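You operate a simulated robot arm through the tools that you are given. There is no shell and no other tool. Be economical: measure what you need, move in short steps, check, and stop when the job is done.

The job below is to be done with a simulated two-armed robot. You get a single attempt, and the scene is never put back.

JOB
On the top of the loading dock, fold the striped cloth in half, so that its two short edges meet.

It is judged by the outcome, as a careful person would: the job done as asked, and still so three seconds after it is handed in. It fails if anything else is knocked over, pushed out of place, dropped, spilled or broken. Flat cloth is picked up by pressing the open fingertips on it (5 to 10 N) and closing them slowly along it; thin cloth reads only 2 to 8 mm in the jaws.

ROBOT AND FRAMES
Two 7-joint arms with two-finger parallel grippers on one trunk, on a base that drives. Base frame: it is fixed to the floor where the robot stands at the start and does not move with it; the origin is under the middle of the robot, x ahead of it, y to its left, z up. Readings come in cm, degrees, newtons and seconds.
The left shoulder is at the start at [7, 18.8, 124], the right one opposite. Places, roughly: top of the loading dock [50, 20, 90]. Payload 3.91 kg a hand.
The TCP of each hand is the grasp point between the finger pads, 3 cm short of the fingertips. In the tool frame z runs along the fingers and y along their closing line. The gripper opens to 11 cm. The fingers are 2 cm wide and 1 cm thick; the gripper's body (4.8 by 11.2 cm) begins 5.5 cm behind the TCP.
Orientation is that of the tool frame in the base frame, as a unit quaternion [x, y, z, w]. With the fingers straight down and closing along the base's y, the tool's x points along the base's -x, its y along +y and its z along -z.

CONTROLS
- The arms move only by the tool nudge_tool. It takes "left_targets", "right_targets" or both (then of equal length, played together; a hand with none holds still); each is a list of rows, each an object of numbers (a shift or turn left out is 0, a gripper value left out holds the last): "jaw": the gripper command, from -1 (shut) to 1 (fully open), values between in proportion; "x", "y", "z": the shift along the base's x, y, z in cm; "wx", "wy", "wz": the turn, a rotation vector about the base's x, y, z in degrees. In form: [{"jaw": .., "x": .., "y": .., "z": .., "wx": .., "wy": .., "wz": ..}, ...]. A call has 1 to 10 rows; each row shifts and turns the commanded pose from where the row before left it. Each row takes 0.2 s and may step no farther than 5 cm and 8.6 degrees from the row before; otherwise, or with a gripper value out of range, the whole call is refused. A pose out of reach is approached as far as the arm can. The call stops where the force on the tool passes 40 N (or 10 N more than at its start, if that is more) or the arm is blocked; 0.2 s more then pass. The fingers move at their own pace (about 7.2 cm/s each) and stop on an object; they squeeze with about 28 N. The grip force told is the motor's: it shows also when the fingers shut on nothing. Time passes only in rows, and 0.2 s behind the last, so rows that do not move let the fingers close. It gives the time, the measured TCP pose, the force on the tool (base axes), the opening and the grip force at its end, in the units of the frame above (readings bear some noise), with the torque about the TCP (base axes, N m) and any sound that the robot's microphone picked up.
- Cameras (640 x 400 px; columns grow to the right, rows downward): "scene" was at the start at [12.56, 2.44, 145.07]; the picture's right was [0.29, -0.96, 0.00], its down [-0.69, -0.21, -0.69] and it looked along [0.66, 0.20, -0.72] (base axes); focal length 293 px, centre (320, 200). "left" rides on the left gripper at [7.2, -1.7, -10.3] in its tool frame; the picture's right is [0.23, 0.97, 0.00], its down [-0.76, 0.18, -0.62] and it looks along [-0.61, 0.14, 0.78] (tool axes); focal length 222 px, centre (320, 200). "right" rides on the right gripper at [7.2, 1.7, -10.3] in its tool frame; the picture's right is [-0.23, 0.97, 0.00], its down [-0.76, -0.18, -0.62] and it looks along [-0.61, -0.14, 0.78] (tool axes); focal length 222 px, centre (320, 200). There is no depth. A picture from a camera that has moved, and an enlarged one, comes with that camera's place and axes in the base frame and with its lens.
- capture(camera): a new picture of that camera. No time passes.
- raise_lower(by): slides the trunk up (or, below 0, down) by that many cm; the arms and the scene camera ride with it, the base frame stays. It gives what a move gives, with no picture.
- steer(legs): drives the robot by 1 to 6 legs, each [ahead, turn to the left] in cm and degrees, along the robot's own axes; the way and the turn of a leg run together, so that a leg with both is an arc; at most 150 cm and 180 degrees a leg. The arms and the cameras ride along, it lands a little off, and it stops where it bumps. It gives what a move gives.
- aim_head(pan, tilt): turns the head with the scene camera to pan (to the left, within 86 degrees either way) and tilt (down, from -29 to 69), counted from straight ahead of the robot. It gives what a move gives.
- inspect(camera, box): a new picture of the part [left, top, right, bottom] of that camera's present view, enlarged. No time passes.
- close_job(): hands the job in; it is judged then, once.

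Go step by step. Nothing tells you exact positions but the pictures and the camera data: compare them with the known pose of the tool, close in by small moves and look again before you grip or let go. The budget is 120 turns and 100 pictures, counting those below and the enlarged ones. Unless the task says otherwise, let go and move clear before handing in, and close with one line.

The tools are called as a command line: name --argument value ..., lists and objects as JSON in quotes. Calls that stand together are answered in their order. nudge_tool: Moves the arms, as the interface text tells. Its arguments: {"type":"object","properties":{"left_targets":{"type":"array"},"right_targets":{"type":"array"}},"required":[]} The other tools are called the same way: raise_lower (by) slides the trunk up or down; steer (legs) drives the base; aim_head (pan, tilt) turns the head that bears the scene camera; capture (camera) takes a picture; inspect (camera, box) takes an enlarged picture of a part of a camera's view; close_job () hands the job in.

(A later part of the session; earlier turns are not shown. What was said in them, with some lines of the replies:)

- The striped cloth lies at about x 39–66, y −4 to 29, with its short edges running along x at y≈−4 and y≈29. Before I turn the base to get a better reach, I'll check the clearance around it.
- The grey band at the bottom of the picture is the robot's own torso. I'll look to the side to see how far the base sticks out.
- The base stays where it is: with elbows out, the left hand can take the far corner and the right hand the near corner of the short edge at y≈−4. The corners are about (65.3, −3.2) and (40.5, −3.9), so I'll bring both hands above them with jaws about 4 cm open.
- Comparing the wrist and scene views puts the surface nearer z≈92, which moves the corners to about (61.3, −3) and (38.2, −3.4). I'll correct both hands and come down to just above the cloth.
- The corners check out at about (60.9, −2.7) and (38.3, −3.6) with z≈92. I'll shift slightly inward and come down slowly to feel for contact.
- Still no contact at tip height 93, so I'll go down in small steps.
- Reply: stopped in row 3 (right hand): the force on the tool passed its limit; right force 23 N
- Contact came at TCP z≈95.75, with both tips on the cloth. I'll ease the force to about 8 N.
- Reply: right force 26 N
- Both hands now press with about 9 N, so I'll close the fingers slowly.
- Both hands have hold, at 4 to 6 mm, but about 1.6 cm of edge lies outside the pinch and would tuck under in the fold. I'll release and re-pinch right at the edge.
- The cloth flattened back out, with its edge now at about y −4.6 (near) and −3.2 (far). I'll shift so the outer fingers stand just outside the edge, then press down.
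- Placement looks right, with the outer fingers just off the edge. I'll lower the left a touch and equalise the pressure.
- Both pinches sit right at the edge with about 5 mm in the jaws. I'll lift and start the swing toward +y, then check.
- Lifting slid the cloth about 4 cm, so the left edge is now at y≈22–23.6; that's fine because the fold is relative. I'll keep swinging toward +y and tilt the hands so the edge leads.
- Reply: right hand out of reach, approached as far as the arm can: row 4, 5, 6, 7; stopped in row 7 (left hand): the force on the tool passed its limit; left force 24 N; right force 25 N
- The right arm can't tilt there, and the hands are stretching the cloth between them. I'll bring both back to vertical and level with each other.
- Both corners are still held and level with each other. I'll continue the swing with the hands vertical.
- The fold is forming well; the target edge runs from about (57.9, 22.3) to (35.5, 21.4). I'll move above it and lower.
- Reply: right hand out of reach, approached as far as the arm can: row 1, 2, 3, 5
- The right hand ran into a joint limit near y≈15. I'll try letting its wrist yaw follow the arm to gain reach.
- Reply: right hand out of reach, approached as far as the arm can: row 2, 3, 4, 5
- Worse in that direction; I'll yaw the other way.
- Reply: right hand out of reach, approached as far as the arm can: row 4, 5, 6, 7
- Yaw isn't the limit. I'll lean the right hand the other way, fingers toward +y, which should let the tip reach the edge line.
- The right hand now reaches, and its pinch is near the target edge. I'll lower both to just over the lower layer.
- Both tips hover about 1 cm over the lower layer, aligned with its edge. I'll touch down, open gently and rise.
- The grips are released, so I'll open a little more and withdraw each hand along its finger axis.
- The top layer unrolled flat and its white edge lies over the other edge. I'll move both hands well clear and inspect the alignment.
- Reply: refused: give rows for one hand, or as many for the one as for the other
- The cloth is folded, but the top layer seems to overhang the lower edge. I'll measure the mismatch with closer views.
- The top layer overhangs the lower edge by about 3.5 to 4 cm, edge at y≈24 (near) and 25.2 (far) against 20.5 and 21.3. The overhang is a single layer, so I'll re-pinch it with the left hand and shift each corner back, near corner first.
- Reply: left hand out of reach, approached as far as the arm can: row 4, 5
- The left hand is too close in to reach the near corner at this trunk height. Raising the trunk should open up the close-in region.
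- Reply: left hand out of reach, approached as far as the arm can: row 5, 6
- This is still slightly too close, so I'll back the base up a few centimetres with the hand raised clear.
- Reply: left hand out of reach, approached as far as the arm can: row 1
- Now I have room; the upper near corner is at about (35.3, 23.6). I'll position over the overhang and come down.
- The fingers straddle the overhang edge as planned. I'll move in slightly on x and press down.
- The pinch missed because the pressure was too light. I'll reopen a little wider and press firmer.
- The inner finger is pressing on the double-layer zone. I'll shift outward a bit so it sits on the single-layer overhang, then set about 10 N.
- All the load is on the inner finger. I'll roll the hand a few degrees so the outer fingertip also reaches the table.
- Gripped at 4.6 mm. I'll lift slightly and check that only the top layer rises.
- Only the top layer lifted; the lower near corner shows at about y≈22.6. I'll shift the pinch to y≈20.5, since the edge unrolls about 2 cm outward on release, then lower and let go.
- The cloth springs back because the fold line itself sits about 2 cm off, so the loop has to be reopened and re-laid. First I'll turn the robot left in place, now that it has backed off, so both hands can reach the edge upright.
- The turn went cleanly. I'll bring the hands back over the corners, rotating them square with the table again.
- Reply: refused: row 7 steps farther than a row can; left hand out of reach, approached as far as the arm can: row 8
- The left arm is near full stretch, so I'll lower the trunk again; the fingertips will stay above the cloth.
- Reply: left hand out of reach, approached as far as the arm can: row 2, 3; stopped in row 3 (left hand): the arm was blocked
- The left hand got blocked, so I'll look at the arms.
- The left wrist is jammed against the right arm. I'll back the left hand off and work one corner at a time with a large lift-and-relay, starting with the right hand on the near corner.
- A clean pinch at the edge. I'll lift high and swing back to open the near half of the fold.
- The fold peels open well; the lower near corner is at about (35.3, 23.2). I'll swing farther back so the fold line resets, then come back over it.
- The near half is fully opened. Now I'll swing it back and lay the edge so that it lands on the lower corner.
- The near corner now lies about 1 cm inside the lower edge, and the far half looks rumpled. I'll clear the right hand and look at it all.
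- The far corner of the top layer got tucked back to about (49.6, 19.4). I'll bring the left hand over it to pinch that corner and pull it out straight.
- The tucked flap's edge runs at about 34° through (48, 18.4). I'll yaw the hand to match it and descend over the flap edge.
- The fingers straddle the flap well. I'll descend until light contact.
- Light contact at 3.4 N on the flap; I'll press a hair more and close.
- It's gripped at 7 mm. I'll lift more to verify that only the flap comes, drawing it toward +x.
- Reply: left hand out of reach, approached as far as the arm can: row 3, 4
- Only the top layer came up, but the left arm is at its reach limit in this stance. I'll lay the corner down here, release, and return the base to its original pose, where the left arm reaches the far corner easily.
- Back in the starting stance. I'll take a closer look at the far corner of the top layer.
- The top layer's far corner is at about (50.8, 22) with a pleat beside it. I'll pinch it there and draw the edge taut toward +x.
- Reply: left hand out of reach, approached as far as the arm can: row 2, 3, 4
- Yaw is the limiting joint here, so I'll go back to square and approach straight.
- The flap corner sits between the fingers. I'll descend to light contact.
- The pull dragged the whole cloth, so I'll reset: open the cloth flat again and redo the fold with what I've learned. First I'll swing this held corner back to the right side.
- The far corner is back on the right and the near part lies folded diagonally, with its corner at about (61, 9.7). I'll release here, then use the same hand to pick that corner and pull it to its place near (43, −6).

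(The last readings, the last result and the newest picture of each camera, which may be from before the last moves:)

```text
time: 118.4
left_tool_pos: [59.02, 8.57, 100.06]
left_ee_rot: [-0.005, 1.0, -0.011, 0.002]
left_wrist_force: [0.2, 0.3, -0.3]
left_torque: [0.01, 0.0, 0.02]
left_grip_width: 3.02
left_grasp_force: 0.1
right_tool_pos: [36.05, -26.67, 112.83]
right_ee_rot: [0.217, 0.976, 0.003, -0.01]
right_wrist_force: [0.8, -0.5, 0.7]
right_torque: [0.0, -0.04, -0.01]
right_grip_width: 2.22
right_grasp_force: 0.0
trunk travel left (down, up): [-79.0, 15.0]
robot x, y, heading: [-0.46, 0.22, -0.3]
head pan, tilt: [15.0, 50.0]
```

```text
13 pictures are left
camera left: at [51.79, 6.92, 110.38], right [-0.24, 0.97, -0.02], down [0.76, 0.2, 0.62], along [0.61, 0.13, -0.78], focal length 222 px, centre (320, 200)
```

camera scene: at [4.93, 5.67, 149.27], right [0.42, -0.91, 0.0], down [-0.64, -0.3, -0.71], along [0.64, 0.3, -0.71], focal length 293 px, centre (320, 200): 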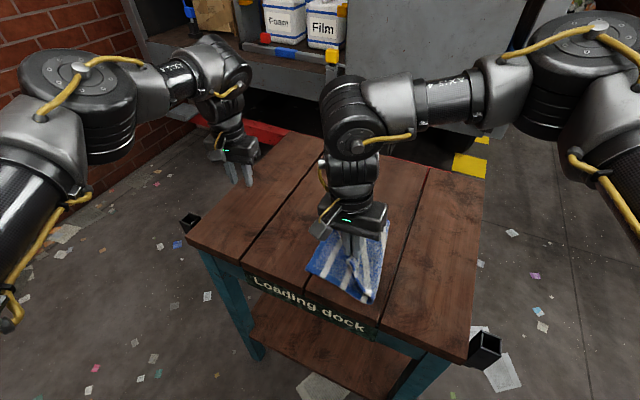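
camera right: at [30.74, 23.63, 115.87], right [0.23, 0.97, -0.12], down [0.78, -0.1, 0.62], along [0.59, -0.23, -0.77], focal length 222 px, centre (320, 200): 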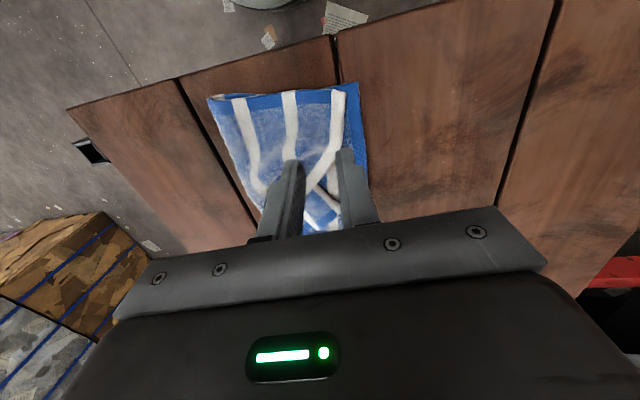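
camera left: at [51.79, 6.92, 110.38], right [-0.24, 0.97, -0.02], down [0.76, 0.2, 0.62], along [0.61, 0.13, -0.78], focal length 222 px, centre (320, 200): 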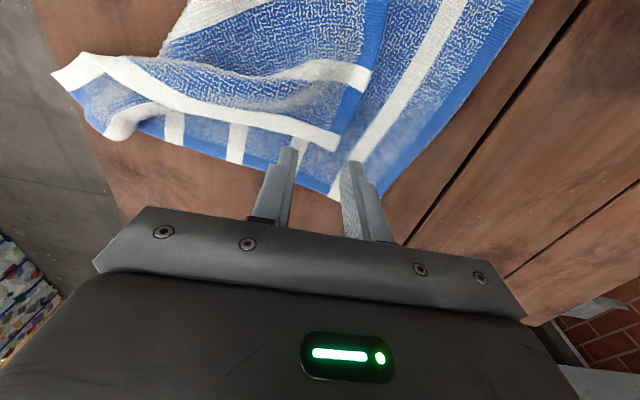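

The corner is at about (59.3, 9.9), just ahead of the fingers. I'll shift slightly and descend to light contact.

nudge_tool --left_targets '[{"x": -1.3, "y": 0.2}, {"z": -1.2}, {"z": -1.2}, {"z": -0.6}, {"z": -0.4}, {"z": -0.2}, {}]'

```text
time: 120.0
left_tool_pos: [57.72, 8.78, 96.36]
left_ee_rot: [-0.006, 1.0, -0.011, 0.002]
left_wrist_force: [0.8, -0.5, 1.2]
left_torque: [-0.02, 0.01, -0.01]
left_grip_width: 2.99
left_grasp_force: 0.1
right_tool_pos: [36.0, -26.53, 112.81]
right_ee_rot: [0.218, 0.976, 0.002, -0.01]
right_wrist_force: [-0.5, -0.1, 0.1]
right_torque: [0.01, -0.03, 0.0]
right_grip_width: 2.19
right_grasp_force: 0.0
trunk travel left (down, up): [-79.0, 15.0]
robot x, y, heading: [0.0, 0.21, -0.3]
head pan, tilt: [15.0, 50.0]
```

nudge_tool --left_targets '[{"z": -0.12}, {"z": -0.06}, {"jaw": -0.53}, {"jaw": -0.62}, {"jaw": -0.7}, {"jaw": -0.8}, {"jaw": -0.9}, {"jaw": -1}, {}, {}]'

nudge_tool --left_targets '[{"z": 1}, {"z": 1.3}, {"z": 1.5}, {"z": 1.5}, {"z": 1.5, "x": -1, "y": -1}, {}]'

capture --camera "left"

```text
time: 122.2
left_tool_pos: [57.68, 8.53, 96.3]
left_ee_rot: [-0.005, 1.0, -0.011, 0.002]
left_wrist_force: [-0.9, -1.0, 2.4]
left_torque: [-0.01, -0.02, 0.02]
left_grip_width: 0.42
left_grasp_force: 28.3
right_tool_pos: [35.96, -26.62, 112.71]
right_ee_rot: [0.218, 0.976, 0.003, -0.01]
right_wrist_force: [1.1, 0.5, -0.8]
right_torque: [-0.01, 0.0, -0.02]
right_grip_width: 2.22
right_grasp_force: 0.1
trunk travel left (down, up): [-79.0, 15.0]
robot x, y, heading: [-0.64, 0.05, -0.3]
head pan, tilt: [15.0, 50.0]
```

```text
time: 123.6
left_tool_pos: [56.72, 7.63, 103.08]
left_ee_rot: [-0.004, 1.0, -0.012, 0.002]
left_wrist_force: [-0.5, -0.4, 0.0]
left_torque: [-0.01, -0.03, 0.01]
left_grip_width: 0.44
left_grasp_force: 27.7
right_tool_pos: [36.11, -26.57, 112.85]
right_ee_rot: [0.217, 0.976, 0.001, -0.01]
right_wrist_force: [0.1, 0.2, -0.4]
right_torque: [0.02, 0.01, 0.02]
right_grip_width: 2.21
right_grasp_force: 0.0
trunk travel left (down, up): [-79.0, 15.0]
robot x, y, heading: [-0.54, -0.25, -0.2]
head pan, tilt: [15.0, 50.0]
```

```text
12 pictures are left
camera left: at [49.48, 6.07, 113.4], right [-0.24, 0.97, -0.02], down [0.76, 0.2, 0.62], along [0.61, 0.13, -0.78], focal length 222 px, centre (320, 200)
```

left: 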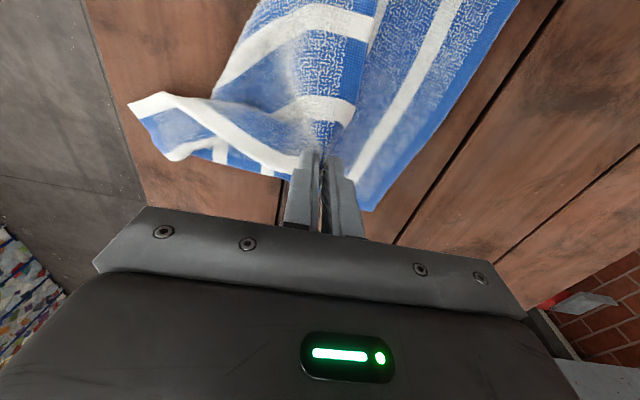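

Only the loose corner is held. I'll carry it to the near-right position and pull the edge straight.

nudge_tool --left_targets '[{"x": -1.7, "y": -1.7}, {"x": -1.7, "y": -1.7}, {"x": -1.7, "y": -1.7}, {"x": -1.7, "y": -1.7}, {"x": -1.7, "y": -1.7}, {"x": -1.7, "y": -1.7, "z": -1}, {"x": -1.7, "y": -1.7, "z": -1.5}, {"x": -1.7, "y": -1.7, "z": -1.5}, {"z": -1.5}, {}]'

inspect --camera "scene" --box '[220, 130, 460, 280]'

```text
time: 125.8
left_tool_pos: [49.56, -6.59, 96.14]
left_ee_rot: [-0.005, 1.0, -0.011, 0.002]
left_wrist_force: [0.4, 0.6, 1.5]
left_torque: [0.01, -0.04, 0.01]
left_grip_width: 0.44
left_grasp_force: 27.9
left hand out of reach, approached as far as the arm can: row 4, 5, 6, 7, 8
right_tool_pos: [35.91, -26.61, 112.69]
right_ee_rot: [0.217, 0.976, 0.002, -0.01]
right_wrist_force: [-0.6, -0.5, -0.2]
right_torque: [0.01, 0.01, 0.03]
right_grip_width: 2.19
right_grasp_force: 0.0
trunk travel left (down, up): [-79.0, 15.0]
robot x, y, heading: [-0.49, 0.02, -0.1]
head pan, tilt: [15.0, 50.0]
```

```text
2.67 times, centred on (340, 205) of scene
camera zoom: at [11.83, 1.96, 148.59], right [0.26, -0.97, 0.0], down [-0.74, -0.2, -0.64], along [0.62, 0.16, -0.77], focal length 782 px, centre (267, 187)
```

zoom: 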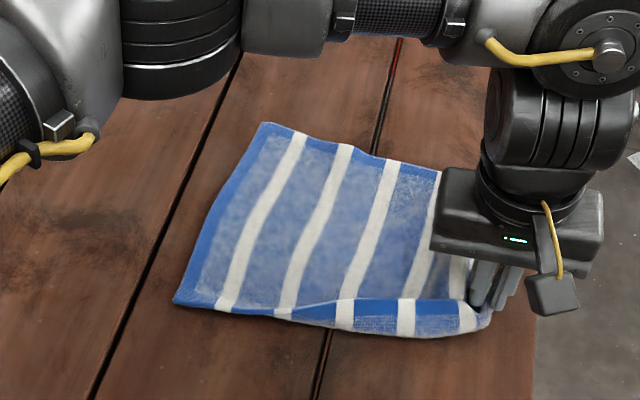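

The cloth is nearly flat again; only a strip on the near side remains folded. I'll release, clear the left hand, and bring the right hand over to finish that corner.

nudge_tool --left_targets '[{"jaw": -0.8}, {"jaw": -0.455}, {}, {"z": 2}, {"z": 4}, {"z": 3, "y": 3, "x": 1}, {"y": 4.5, "x": 1}, {"y": 4.5, "x": 1}, {"y": 4.5, "x": 1}, {"y": 4.5, "x": 1}]'

nudge_tool --left_targets '[{"y": 4.5}, {"y": 4.5}, {"y": 4.5}, {}, {}, {}, {}]' --right_targets '[{"wz": 6, "x": 1}, {"wz": 6, "x": 1, "y": 1}, {"wz": 7, "x": 1, "y": 3}, {"wz": 6, "y": 3}, {"y": 3}, {"y": 3}, {"z": -3}]'

inspect --camera "scene" --box '[220, 130, 460, 280]'

```text
time: 128.0
left_tool_pos: [55.69, 14.41, 105.08]
left_ee_rot: [-0.006, 1.0, -0.012, 0.002]
left_wrist_force: [0.0, -0.2, -0.8]
left_torque: [-0.02, -0.02, 0.02]
left_grip_width: 2.99
left_grasp_force: 0.1
left hand out of reach, approached as far as the arm can: row 5
right_tool_pos: [36.07, -26.41, 112.82]
right_ee_rot: [0.218, 0.976, 0.001, -0.011]
right_wrist_force: [0.1, 0.8, -0.3]
right_torque: [-0.06, -0.01, 0.0]
right_grip_width: 2.2
right_grasp_force: 0.0
trunk travel left (down, up): [-79.0, 15.0]
robot x, y, heading: [-0.44, -0.09, -0.2]
head pan, tilt: [15.0, 50.0]
```

```text
time: 129.6
left_tool_pos: [55.87, 27.6, 105.07]
left_ee_rot: [-0.005, 1.0, -0.011, 0.002]
left_wrist_force: [0.2, -0.2, 0.2]
left_torque: [0.02, -0.01, 0.0]
left_grip_width: 2.97
left_grasp_force: 0.0
right_tool_pos: [39.2, -13.64, 109.77]
right_ee_rot: [0.001, 1.0, 0.0, -0.011]
right_wrist_force: [-0.6, 0.1, 0.0]
right_torque: [0.01, 0.01, -0.01]
right_grip_width: 2.19
right_grasp_force: 0.1
trunk travel left (down, up): [-79.0, 15.0]
robot x, y, heading: [-0.4, 0.26, -0.1]
head pan, tilt: [15.0, 50.0]
```

```text
2.67 times, centred on (340, 205) of scene
camera zoom: at [12.01, 1.82, 148.57], right [0.26, -0.97, 0.0], down [-0.74, -0.2, -0.64], along [0.62, 0.17, -0.77], focal length 782 px, centre (267, 187)
```

zoom: 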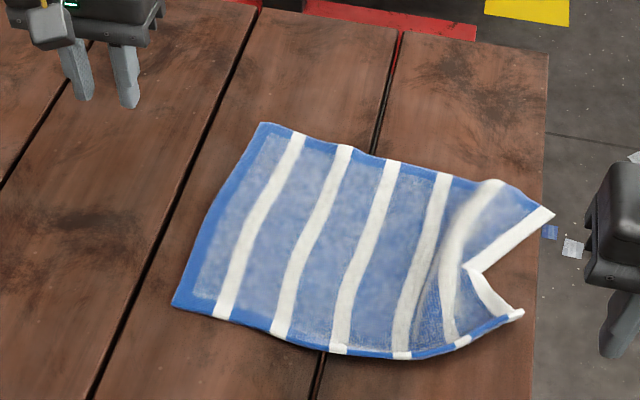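

The cloth is nearly flat again: left edge at y≈17.5 (x 42.6 to 64.6), right corners at about (60.6, −11.7) and (49, −9.5). I'll drag it back toward +y by the middle of its left edge with the left hand, which gives working room and pulls it taut.

nudge_tool --left_targets '[{"y": -3.8, "x": -1.2}, {"y": -3.8, "x": -1.2}, {"y": -3.8}, {"z": -3}, {"z": -3}, {"z": -2.2}, {"z": -0.6}, {"z": -0.2}, {}]'

capture --camera "left"

```text
time: 131.6
left_tool_pos: [53.28, 16.13, 96.06]
left_ee_rot: [-0.005, 1.0, -0.013, 0.002]
left_wrist_force: [-0.9, -0.3, 0.4]
left_torque: [0.03, 0.0, -0.02]
left_grip_width: 3.02
left_grasp_force: 0.1
right_tool_pos: [39.09, -13.56, 109.84]
right_ee_rot: [0.001, 1.0, 0.0, -0.011]
right_wrist_force: [-0.1, 0.1, 0.1]
right_torque: [-0.01, 0.0, -0.03]
right_grip_width: 2.21
right_grasp_force: 0.0
trunk travel left (down, up): [-79.0, 15.0]
robot x, y, heading: [-0.64, -0.01, -0.0]
head pan, tilt: [15.0, 50.0]
```

```text
9 pictures are left
camera left: at [45.98, 14.62, 106.48], right [-0.24, 0.97, -0.02], down [0.76, 0.2, 0.62], along [0.61, 0.13, -0.78], focal length 222 px, centre (320, 200)
```

left: 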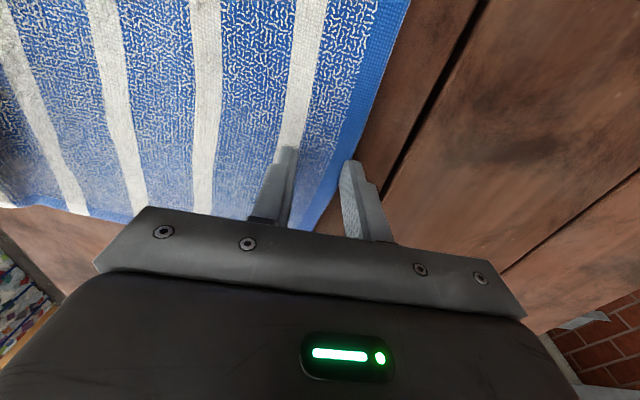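

Well placed. I'll press, pinch and drag it +y.

nudge_tool --left_targets '[{"z": -0.2}, {"z": -0.07}, {"jaw": -0.53}, {"jaw": -0.62}, {"jaw": -0.7}, {"jaw": -0.8}, {"jaw": -0.9}, {"jaw": -1}, {}, {}]'

nudge_tool --left_targets '[{"z": 0.5}, {"y": 1, "z": 0.3}, {"y": 1.2}, {"y": 1.3, "x": -0.3}, {"y": 1.3, "x": -0.3}, {"y": 1.3, "x": -0.3}, {"y": 1.3, "x": -0.3}, {"y": 1.3, "x": -0.3}, {"y": 1.3, "z": -0.4}, {}]'

inspect --camera "scene" --box '[200, 130, 440, 280]'

```text
time: 133.8
left_tool_pos: [53.17, 16.16, 95.82]
left_ee_rot: [-0.005, 1.0, -0.012, 0.002]
left_wrist_force: [0.5, 0.6, 5.3]
left_torque: [-0.03, 0.0, 0.04]
left_grip_width: 0.41
left_grasp_force: 28.0
right_tool_pos: [39.05, -13.64, 109.84]
right_ee_rot: [0.001, 1.0, 0.001, -0.011]
right_wrist_force: [-0.8, -0.1, 1.1]
right_torque: [0.01, -0.03, 0.03]
right_grip_width: 2.19
right_grasp_force: 0.2
trunk travel left (down, up): [-79.0, 15.0]
robot x, y, heading: [-0.04, -0.02, -0.2]
head pan, tilt: [15.0, 50.0]
```

```text
time: 136.0
left_tool_pos: [51.68, 26.06, 96.2]
left_ee_rot: [-0.005, 1.0, -0.011, 0.002]
left_wrist_force: [-1.3, -1.4, 6.5]
left_torque: [-0.09, 0.02, -0.02]
left_grip_width: 0.42
left_grasp_force: 27.9
right_tool_pos: [39.08, -13.62, 109.79]
right_ee_rot: [0.001, 1.0, -0.001, -0.011]
right_wrist_force: [-0.5, 0.4, 0.1]
right_torque: [0.02, 0.01, -0.02]
right_grip_width: 2.19
right_grasp_force: 0.0
trunk travel left (down, up): [-79.0, 15.0]
robot x, y, heading: [-0.61, 0.36, -0.1]
head pan, tilt: [15.0, 50.0]
```

```text
2.67 times, centred on (320, 205) of scene
camera zoom: at [11.81, 1.9, 148.59], right [0.26, -0.97, 0.0], down [-0.74, -0.2, -0.64], along [0.62, 0.16, -0.77], focal length 782 px, centre (320, 187)
```

zoom: 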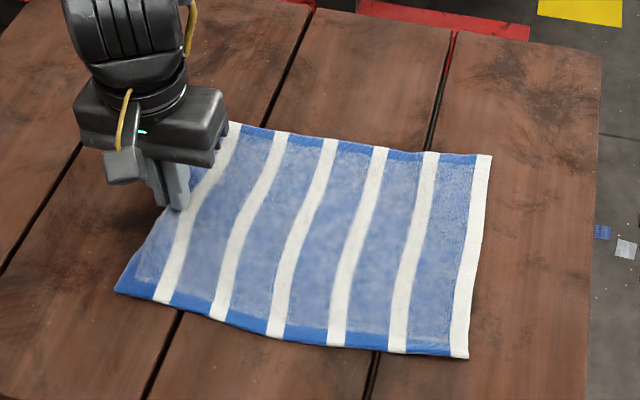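

The drag pulled the cloth perfectly flat: right edge at about y −1.5 to −2.2, left edge near y≈27. I'll release and bring both hands over the right corners for the second fold.

nudge_tool --left_targets '[{"jaw": -0.8}, {"jaw": -0.6}, {"z": 1}, {"z": 4}, {"z": 4}, {"y": -4.5, "x": 1.5}, {"y": -4.5, "x": 1.5}, {"y": -4.5, "x": 1.5}, {"y": -4.5, "x": 1.5}, {"y": -4.5, "x": 1.5}]'

nudge_tool --left_targets '[{"y": -3.4, "x": 1.3, "jaw": -0.3}, {"x": 0.5}, {"z": -3}, {"z": -2}, {}, {}]' --right_targets '[{"x": 1.8, "y": 3.5, "jaw": -0.3}, {"x": 1.8, "y": 3.5}, {"x": 1.5, "y": 3.5}, {"y": 2.4, "z": -4}, {"z": -4}, {"z": -1.8}]'

capture --camera "left"

capture --camera "right"

```text
time: 138.2
left_tool_pos: [59.27, 3.42, 105.2]
left_ee_rot: [-0.006, 1.0, -0.01, 0.002]
left_wrist_force: [0.1, -1.8, 0.4]
left_torque: [0.05, -0.01, -0.02]
left_grip_width: 2.21
left_grasp_force: 0.1
right_tool_pos: [39.14, -13.86, 109.73]
right_ee_rot: [0.002, 1.0, 0.001, -0.01]
right_wrist_force: [-0.4, 0.3, 0.5]
right_torque: [0.0, 0.02, 0.01]
right_grip_width: 2.19
right_grasp_force: 0.1
trunk travel left (down, up): [-79.0, 15.0]
robot x, y, heading: [-0.66, 0.12, -0.2]
head pan, tilt: [15.0, 50.0]
```

```text
time: 139.6
left_tool_pos: [61.03, 0.37, 100.19]
left_ee_rot: [-0.005, 1.0, -0.011, 0.002]
left_wrist_force: [0.3, 1.2, 0.9]
left_torque: [0.01, 0.0, 0.04]
left_grip_width: 3.85
left_grasp_force: 0.1
right_tool_pos: [44.17, -0.65, 99.94]
right_ee_rot: [0.0, 1.0, -0.001, -0.01]
right_wrist_force: [-1.0, 0.1, -0.3]
right_torque: [0.01, 0.01, 0.02]
right_grip_width: 3.84
right_grasp_force: 0.0
trunk travel left (down, up): [-79.0, 15.0]
robot x, y, heading: [-0.91, -0.23, -0.3]
head pan, tilt: [15.0, 50.0]
```

```text
7 pictures are left
camera left: at [53.82, -1.2, 110.56], right [-0.24, 0.97, -0.02], down [0.76, 0.2, 0.62], along [0.61, 0.13, -0.78], focal length 222 px, centre (320, 200)
```

left: 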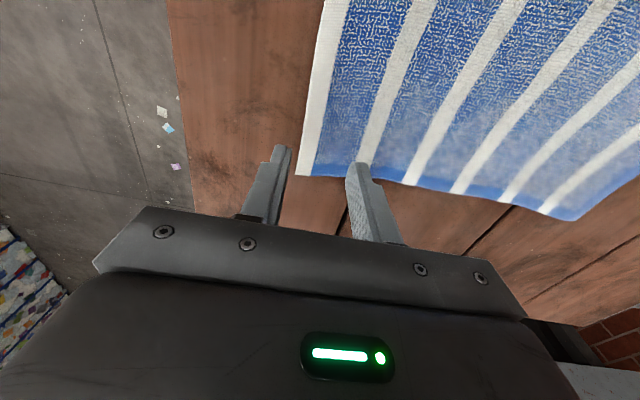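

```text
6 pictures are left
camera right: at [37.08, 1.11, 110.48], right [0.23, 0.97, -0.01], down [0.77, -0.18, 0.61], along [0.59, -0.14, -0.79], focal length 222 px, centre (320, 200)
```

right: 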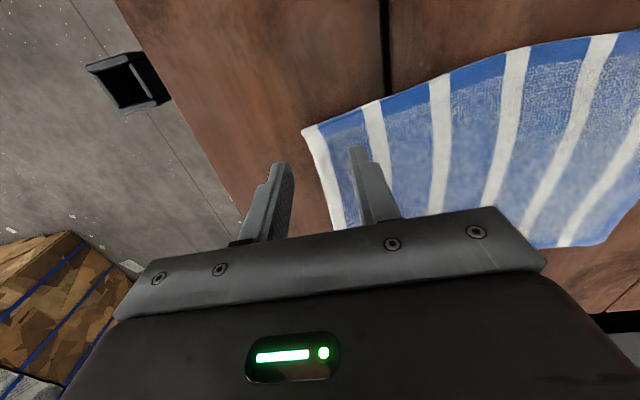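

The wrist views give the right corners at (65.2, −1.1) and (43.0, −1.7), and the left ones near (63.1, 28.6) and (41.2, 27.1). I'll fine-adjust and press both down.

nudge_tool --left_targets '[{"x": 1.9, "y": 0.1}, {"z": -2}, {"z": -1.6}, {"z": -0.5}, {"z": -0.2}, {}]' --right_targets '[{"x": 1.2, "y": 0.6}, {"z": -2}, {"z": -1.4}, {"z": -0.5}, {"z": -0.2}, {}]'

```text
time: 141.0
left_tool_pos: [63.5, 1.84, 95.84]
left_ee_rot: [-0.019, 1.0, -0.009, 0.003]
left_wrist_force: [0.8, -2.6, 14.9]
left_torque: [0.17, 0.04, -0.04]
left_grip_width: 3.74
left_grasp_force: 0.1
right_tool_pos: [45.42, -0.48, 96.29]
right_ee_rot: [0.003, 1.0, 0.0, -0.008]
right_wrist_force: [-0.4, 0.5, -0.2]
right_torque: [0.03, 0.0, -0.01]
right_grip_width: 3.85
right_grasp_force: 0.1
trunk travel left (down, up): [-79.0, 15.0]
robot x, y, heading: [-0.5, -0.42, -0.3]
head pan, tilt: [15.0, 50.0]
```

The left hand settled about 1.3 cm off; I'll lift it slightly and correct it, and continue the right one down.

nudge_tool --left_targets '[{"z": 0.7}, {"y": -0.7, "x": -0.6, "wz": -1}, {"y": -0.6}, {}, {}]' --right_targets '[{"y": 0.4}, {"z": -0.25}, {"z": -0.15}, {}, {}]'

```text
time: 142.0
left_tool_pos: [63.73, 2.27, 96.94]
left_ee_rot: [-0.025, 1.0, -0.01, 0.007]
left_wrist_force: [-0.3, -0.3, -0.8]
left_torque: [0.01, 0.03, 0.0]
left_grip_width: 3.85
left_grasp_force: 0.1
right_tool_pos: [45.52, -0.32, 95.76]
right_ee_rot: [0.007, 1.0, 0.002, -0.008]
right_wrist_force: [-2.5, 1.5, 24.5]
right_torque: [0.69, -0.03, 0.07]
right_grip_width: 3.92
right_grasp_force: 1.3
trunk travel left (down, up): [-79.0, 15.0]
robot x, y, heading: [-0.12, -0.25, 0.1]
head pan, tilt: [15.0, 50.0]
stopped in row 4 (right hand): the force on the tool passed its limit (the readings are from after the stop); the commanded pose is now the measured one
```

Something is pushing the hands; I'll check whether the arms touch.

nudge_tool --right_targets '[{"z": 0.8}, {}]'

capture --camera "scene"

```text
time: 142.6
left_tool_pos: [63.74, 2.25, 96.82]
left_ee_rot: [-0.025, 1.0, -0.009, 0.005]
left_wrist_force: [-1.1, -0.3, 0.3]
left_torque: [0.0, -0.03, 0.03]
left_grip_width: 3.86
left_grasp_force: 0.0
right_tool_pos: [45.69, -0.61, 96.21]
right_ee_rot: [0.007, 1.0, -0.002, -0.01]
right_wrist_force: [0.7, -0.2, -0.4]
right_torque: [0.0, -0.02, -0.04]
right_grip_width: 3.83
right_grasp_force: 0.1
trunk travel left (down, up): [-79.0, 15.0]
robot x, y, heading: [-0.72, 0.42, -0.0]
head pan, tilt: [15.0, 50.0]
```

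```text
5 pictures are left
camera scene: at [11.8, 1.98, 148.57], right [0.26, -0.97, 0.0], down [-0.74, -0.2, -0.64], along [0.62, 0.16, -0.77], focal length 293 px, centre (320, 200)
```

scene: 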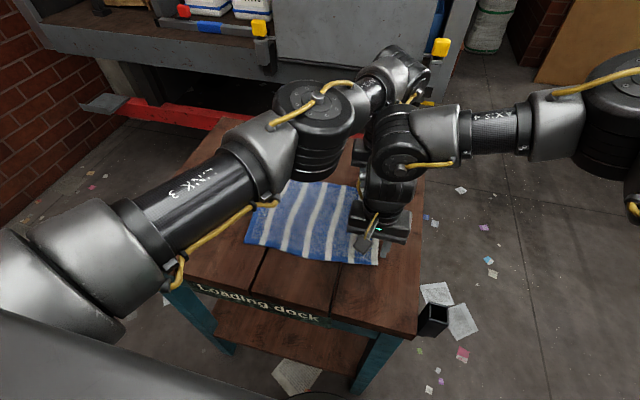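

The left forearm is touching the right wrist. I'll lower the trunk back to its original height, which worked before, and give the hands a bit more separation.

nudge_tool --left_targets '[{"z": 3}, {"z": 3}, {}]' --right_targets '[{"z": 3, "x": -0.6}, {"z": 3, "x": -0.5}, {}]'

raise_lower --by -4

nudge_tool --left_targets '[{"y": -0.9, "x": -0.3, "wz": -1.5}, {"y": -0.9, "wz": -1.5}, {}, {}]' --right_targets '[{"y": 0.6}, {}, {}, {}]'

```text
time: 143.4
left_tool_pos: [63.97, 1.84, 102.64]
left_ee_rot: [-0.024, 1.0, -0.01, 0.004]
left_wrist_force: [-0.6, -0.1, 0.7]
left_torque: [0.03, 0.02, -0.01]
left_grip_width: 3.84
left_grasp_force: 0.1
right_tool_pos: [44.71, -0.36, 102.33]
right_ee_rot: [0.008, 1.0, 0.0, -0.01]
right_wrist_force: [1.1, 0.5, -1.2]
right_torque: [-0.02, 0.03, 0.01]
right_grip_width: 3.85
right_grasp_force: 0.1
trunk travel left (down, up): [-79.0, 15.0]
robot x, y, heading: [-0.85, -0.1, -0.2]
head pan, tilt: [15.0, 50.0]
```

```text
time: 144.2
left_tool_pos: [63.74, 1.96, 98.79]
left_ee_rot: [-0.023, 1.0, -0.01, 0.005]
left_wrist_force: [-0.1, -0.5, 1.2]
left_torque: [0.0, -0.01, -0.02]
left_grip_width: 3.86
left_grasp_force: 0.2
right_tool_pos: [44.63, -0.35, 98.28]
right_ee_rot: [0.007, 1.0, -0.001, -0.009]
right_wrist_force: [-0.1, 0.1, 0.2]
right_torque: [0.0, 0.0, 0.01]
right_grip_width: 3.87
right_grasp_force: 0.0
trunk travel left (down, up): [-75.0, 19.0]
robot x, y, heading: [-0.28, -0.2, 0.1]
head pan, tilt: [15.0, 50.0]
```

```text
time: 145.2
left_tool_pos: [63.98, 1.18, 98.88]
left_ee_rot: [-0.008, 1.0, -0.01, 0.006]
left_wrist_force: [0.1, 0.0, -0.2]
left_torque: [-0.01, 0.02, 0.0]
left_grip_width: 3.86
left_grasp_force: 0.0
right_tool_pos: [44.81, -0.1, 98.2]
right_ee_rot: [0.009, 1.0, -0.002, -0.01]
right_wrist_force: [0.0, -0.1, -0.7]
right_torque: [0.02, -0.03, 0.01]
right_grip_width: 3.86
right_grasp_force: 0.1
trunk travel left (down, up): [-75.0, 19.0]
robot x, y, heading: [-0.4, -0.01, -0.1]
head pan, tilt: [15.0, 50.0]
```

There is still slight contact. I'll lean the right hand back toward the robot (about y), which keeps both fingertips level but moves its wrist away.

nudge_tool --left_targets '[{}, {}, {"y": -0.5, "x": -0.4}, {"y": -0.3, "x": -0.4}, {}, {}]' --right_targets '[{"wy": -6}, {"wy": -6}, {}, {}, {}, {}]'

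```text
time: 146.6
left_tool_pos: [62.69, -0.54, 98.79]
left_ee_rot: [0.002, 1.0, -0.009, 0.005]
left_wrist_force: [-0.1, -0.4, -0.6]
left_torque: [0.0, 0.01, 0.01]
left_grip_width: 3.85
left_grasp_force: 0.1
right_tool_pos: [44.86, 0.25, 98.23]
right_ee_rot: [0.008, 0.995, 0.0, 0.095]
right_wrist_force: [-0.2, -0.2, -0.4]
right_torque: [0.01, 0.01, -0.01]
right_grip_width: 3.87
right_grasp_force: 0.0
trunk travel left (down, up): [-75.0, 19.0]
robot x, y, heading: [-0.28, 0.33, -0.3]
head pan, tilt: [15.0, 50.0]
```

Contact is cleared. I'll adjust and descend again.

nudge_tool --left_targets '[{"y": 1}, {"z": -1.5}, {"z": -0.9}, {"z": -0.3}, {"z": -0.1}, {}]' --right_targets '[{"y": -0.2}, {"z": -1.2}, {"z": -0.7}, {"z": -0.2}, {"z": -0.1}, {}]'

```text
time: 148.0
left_tool_pos: [62.71, 0.48, 96.05]
left_ee_rot: [0.002, 1.0, -0.009, 0.005]
left_wrist_force: [-0.2, -0.6, 1.4]
left_torque: [0.02, 0.0, -0.03]
left_grip_width: 3.85
left_grasp_force: 0.1
right_tool_pos: [44.82, 0.05, 96.23]
right_ee_rot: [0.008, 0.995, -0.001, 0.096]
right_wrist_force: [-0.2, -0.1, 0.2]
right_torque: [-0.01, 0.01, -0.01]
right_grip_width: 3.84
right_grasp_force: 0.0
trunk travel left (down, up): [-75.0, 19.0]
robot x, y, heading: [-0.99, -0.31, -0.3]
head pan, tilt: [15.0, 50.0]
```

nudge_tool --left_targets '[{"z": -0.1}, {"z": -0.08}, {}, {}]' --right_targets '[{"z": -0.2}, {"z": -0.15}, {"z": -0.1}, {}]'

```text
time: 149.0
left_tool_pos: [62.56, 0.38, 95.89]
left_ee_rot: [0.003, 1.0, -0.01, 0.006]
left_wrist_force: [1.2, -0.6, 3.1]
left_torque: [0.13, -0.03, 0.0]
left_grip_width: 3.83
left_grasp_force: 0.7
right_tool_pos: [44.69, -0.03, 95.8]
right_ee_rot: [0.008, 0.995, 0.001, 0.097]
right_wrist_force: [2.5, -1.1, 18.1]
right_torque: [0.12, -0.02, -0.04]
right_grip_width: 3.86
right_grasp_force: 0.3
trunk travel left (down, up): [-75.0, 19.0]
robot x, y, heading: [-0.45, -0.09, -0.1]
head pan, tilt: [15.0, 50.0]
```

nudge_tool --left_targets '[{"z": -0.07}, {"jaw": -0.38}, {"jaw": -0.46}, {"jaw": -0.55}, {"jaw": -0.64}, {"jaw": -0.73}, {"jaw": -0.82}, {"jaw": -0.91}, {"jaw": -1}, {}]' --right_targets '[{"z": 0.07}, {"jaw": -0.38}, {"jaw": -0.46}, {"jaw": -0.55}, {"jaw": -0.64}, {"jaw": -0.73}, {"jaw": -0.82}, {"jaw": -0.91}, {"jaw": -1}, {}]'

```text
time: 151.2
left_tool_pos: [62.48, 0.49, 95.82]
left_ee_rot: [0.002, 1.0, -0.009, 0.005]
left_wrist_force: [0.3, -0.2, 4.9]
left_torque: [0.04, 0.04, 0.01]
left_grip_width: 0.7
left_grasp_force: 28.4
right_tool_pos: [44.49, 0.03, 95.83]
right_ee_rot: [0.007, 0.995, 0.0, 0.097]
right_wrist_force: [-0.5, 2.2, 16.6]
right_torque: [0.11, 0.06, 0.0]
right_grip_width: 0.48
right_grasp_force: 27.7
trunk travel left (down, up): [-75.0, 19.0]
robot x, y, heading: [-0.6, 0.19, -0.2]
head pan, tilt: [15.0, 50.0]
```

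Both corners are gripped. I'll lift and swing over along a low arc that keeps slack in the cloth.

nudge_tool --left_targets '[{"z": 1.2}, {"y": 0.8, "z": 1.5}, {"y": 1.2, "z": 1.5}, {"y": 1.6, "z": 1.5}, {"y": 1.6, "z": 1.2}, {"y": 1.8, "z": 1}, {"y": 1.8, "z": 0.5, "x": -0.2}, {"y": 1.8, "x": -0.3}, {"y": 1.8, "x": -0.3}, {"y": 1.6, "x": -0.3}]' --right_targets '[{"z": 1.2}, {"y": 0.8, "z": 1.5}, {"y": 1.2, "z": 1.5}, {"y": 1.6, "z": 1.5}, {"y": 1.6, "z": 1.2}, {"y": 1.8, "z": 1}, {"y": 1.8, "z": 0.5, "x": -0.2}, {"y": 1.8, "x": -0.3}, {"y": 1.8, "x": -0.3}, {"y": 1.6, "x": -0.3}]'

```text
time: 153.4
left_tool_pos: [61.63, 14.61, 104.01]
left_ee_rot: [0.003, 1.0, -0.01, 0.004]
left_wrist_force: [-0.1, -0.8, -0.4]
left_torque: [-0.05, -0.03, 0.02]
left_grip_width: 0.62
left_grasp_force: 27.9
right_tool_pos: [43.5, 14.29, 104.13]
right_ee_rot: [0.008, 0.995, 0.0, 0.096]
right_wrist_force: [0.1, 0.6, -0.3]
right_torque: [-0.02, 0.01, 0.03]
right_grip_width: 0.47
right_grasp_force: 28.2
trunk travel left (down, up): [-75.0, 19.0]
robot x, y, heading: [-0.42, -0.28, -0.1]
head pan, tilt: [15.0, 50.0]
```

Both are still held. I'll continue toward +y, tilting the right hand as before, then measure the lower edge.

nudge_tool --left_targets '[{"y": 0.8, "z": -0.5}, {"y": 0.8, "z": -0.7}, {"y": 0.8, "z": -0.7}, {"y": 0.8, "z": -0.7}, {"y": 0.8, "z": -0.7}, {}, {}]' --right_targets '[{"y": 0.4, "z": -0.5, "wx": 6}, {"y": 0.5, "z": -0.6, "wx": 6}, {"y": 0.6, "z": -0.6, "wx": 6}, {"y": 0.6, "z": -0.6, "wx": 6}, {"y": 0.7, "z": -0.6}, {}, {}]'

capture --camera "right"

capture --camera "left"

```text
time: 155.0
left_tool_pos: [61.45, 18.48, 100.69]
left_ee_rot: [0.003, 1.0, -0.01, 0.005]
left_wrist_force: [0.2, -0.5, 0.7]
left_torque: [-0.01, -0.01, -0.01]
left_grip_width: 0.64
left_grasp_force: 28.3
right_tool_pos: [43.49, 16.83, 101.33]
right_ee_rot: [0.028, 0.974, 0.208, 0.091]
right_wrist_force: [0.2, -0.2, 0.7]
right_torque: [-0.08, 0.02, 0.01]
right_grip_width: 0.46
right_grasp_force: 27.8
trunk travel left (down, up): [-75.0, 19.0]
robot x, y, heading: [-0.49, -0.41, 0.1]
head pan, tilt: [15.0, 50.0]
```

```text
4 pictures are left
camera right: at [34.49, 15.0, 109.94], right [0.24, 0.87, 0.44], down [0.63, -0.48, 0.61], along [0.74, 0.13, -0.66], focal length 222 px, centre (320, 200)
```

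right: 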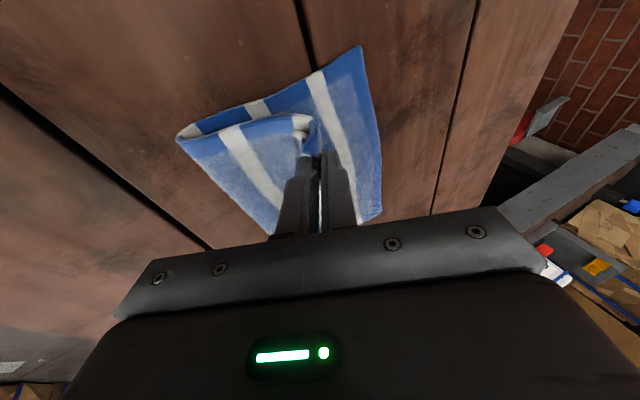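

```text
3 pictures are left
camera left: at [54.17, 16.88, 111.18], right [-0.22, 0.97, -0.02], down [0.76, 0.19, 0.63], along [0.61, 0.12, -0.78], focal length 222 px, centre (320, 200)
```

left: 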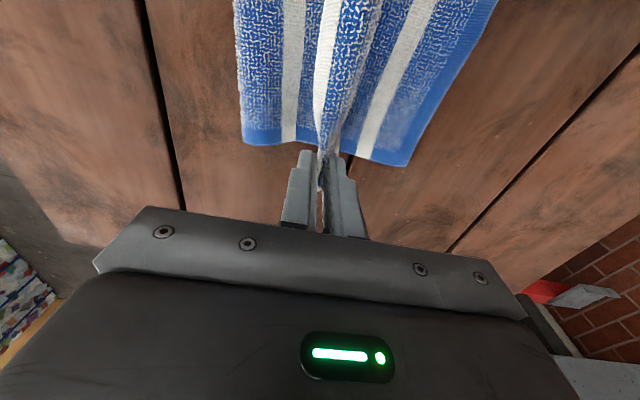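

The lower edge runs from (62.7, 26.5) to (40.4, 25.6). On release the top edge unrolls about 3.2 cm outward, so I'll set the pinches about 3.2 cm short of that line and lower.

nudge_tool --left_targets '[{"y": 0.9, "x": -0.25, "z": -0.5}, {"y": 0.9, "x": -0.25, "z": -0.5}, {"y": 0.9, "x": -0.25, "z": -0.5}, {"y": 0.9, "x": -0.3, "z": -0.5}, {"y": 0.9, "x": -0.3, "z": -0.5}, {"z": -0.5}, {"z": -0.5}, {}, {}]' --right_targets '[{"y": 0.9, "x": -0.3, "z": -0.4, "wx": 3}, {"y": 0.9, "x": -0.3, "z": -0.5, "wx": 3}, {"y": 0.8, "x": -0.3, "z": -0.6}, {"y": 0.8, "x": -0.3, "z": -0.7}, {"y": 0.8, "x": -0.3, "z": -0.7}, {"z": -0.8}, {"z": -0.6}, {}, {}]'

```text
time: 157.0
left_tool_pos: [60.22, 22.86, 97.22]
left_ee_rot: [0.003, 1.0, -0.01, 0.004]
left_wrist_force: [-0.9, -0.3, 0.4]
left_torque: [-0.01, 0.02, 0.01]
left_grip_width: 0.62
left_grasp_force: 27.9
right_tool_pos: [42.02, 20.97, 97.04]
right_ee_rot: [0.032, 0.961, 0.258, 0.09]
right_wrist_force: [0.6, -0.5, -0.1]
right_torque: [-0.04, -0.01, 0.02]
right_grip_width: 0.46
right_grasp_force: 27.6
trunk travel left (down, up): [-75.0, 19.0]
robot x, y, heading: [-0.34, 0.16, -0.2]
head pan, tilt: [15.0, 50.0]
```

Both tips are at their targets. I'll touch down, open, and withdraw.

nudge_tool --left_targets '[{"z": -0.3, "y": 0.1}, {"z": -0.25}, {"jaw": -0.85}, {"jaw": -0.7}, {"jaw": -0.55}, {"jaw": -0.4}, {}, {"z": 0.7}, {"z": 1.5}, {"z": 2.5}]' --right_targets '[{"z": -0.3}, {"z": -0.25}, {"jaw": -0.85}, {"jaw": -0.7}, {"jaw": -0.6}, {"jaw": -0.5}, {}, {"z": 0.7, "y": -0.4}, {"z": 1.5, "y": -0.8}, {"z": 2.5, "y": -1.4}]'

nudge_tool --left_targets '[{"z": 3}, {"z": 3}, {"y": 4, "z": 1}, {"y": 4, "x": -1}, {"y": 4, "x": -1}, {"y": 3, "x": -1}, {}, {}]' --right_targets '[{"z": 3, "y": -1.7}, {"z": 3, "y": -1.7}, {"y": -4, "wx": -6}, {"y": -4, "wx": -6}, {"y": -4, "wx": -6}, {"y": -4, "wx": -6}, {"y": -4, "wx": -6}, {"y": -4}]'

inspect --camera "scene" --box '[220, 140, 380, 260]'

```text
time: 159.2
left_tool_pos: [60.16, 22.88, 101.56]
left_ee_rot: [0.002, 1.0, -0.009, 0.006]
left_wrist_force: [-0.2, -0.2, 0.5]
left_torque: [0.05, -0.03, 0.0]
left_grip_width: 3.32
left_grasp_force: 0.2
right_tool_pos: [41.78, 18.33, 101.03]
right_ee_rot: [0.032, 0.961, 0.258, 0.091]
right_wrist_force: [-0.5, -0.7, -0.5]
right_torque: [0.0, -0.01, -0.03]
right_grip_width: 2.77
right_grasp_force: 0.0
trunk travel left (down, up): [-75.0, 19.0]
robot x, y, heading: [-0.47, -0.04, -0.1]
head pan, tilt: [15.0, 50.0]
```

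```text
time: 161.0
left_tool_pos: [57.27, 37.71, 108.67]
left_ee_rot: [0.003, 1.0, -0.008, 0.004]
left_wrist_force: [-0.3, 0.1, 0.3]
left_torque: [0.02, -0.01, 0.0]
left_grip_width: 3.3
left_grasp_force: 0.2
right_tool_pos: [42.04, -9.41, 107.07]
right_ee_rot: [0.008, 0.995, 0.001, 0.095]
right_wrist_force: [-0.2, -0.3, 0.4]
right_torque: [0.01, 0.0, 0.01]
right_grip_width: 2.72
right_grasp_force: 0.0
trunk travel left (down, up): [-75.0, 19.0]
robot x, y, heading: [-0.42, -0.49, -0.3]
head pan, tilt: [15.0, 50.0]
```

```text
3.33 times, centred on (300, 200) of scene
camera zoom: at [11.88, 1.61, 144.59], right [0.26, -0.97, 0.0], down [-0.74, -0.19, -0.64], along [0.62, 0.17, -0.77], focal length 978 px, centre (387, 200)
```

zoom: 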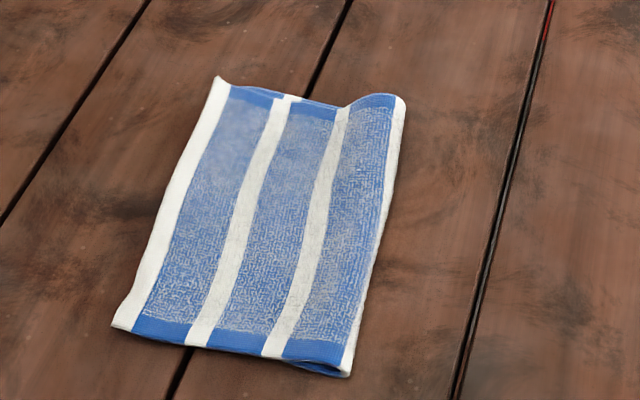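

The fold is clean and its edge falls almost exactly at mid-cloth. I'll check how the two short edges line up from the left side.

inspect --camera "left" --box '[60, 0, 300, 150]'

```text
2.67 times, centred on (180, 75) of left
camera zoom: at [49.87, 36.13, 118.94], right [-0.22, 0.97, -0.02], down [0.76, 0.18, 0.63], along [0.61, 0.13, -0.78], focal length 592 px, centre (693, 533)
```

zoom: 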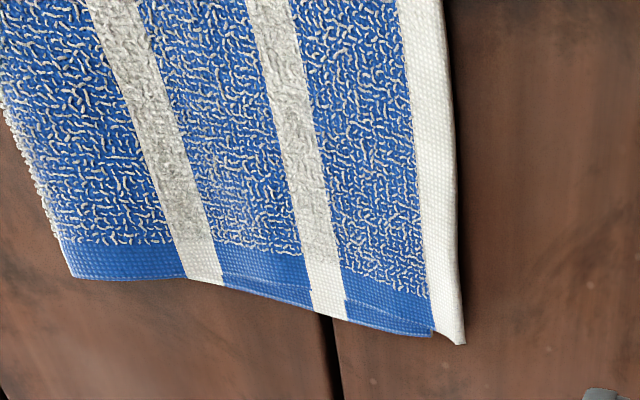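

The two short edges line up to within about 1.5 cm, the cloth lies flat, and both hands are clear, so I'm handing in.

close_job

```text
The job is handed in.
```

I folded the striped cloth in half on the loading dock. At the far end its top short edge lies about 1.5 cm past the lower one; I couldn't see the lower near corner to check that end. I saw nothing else on the dock knocked or moved.
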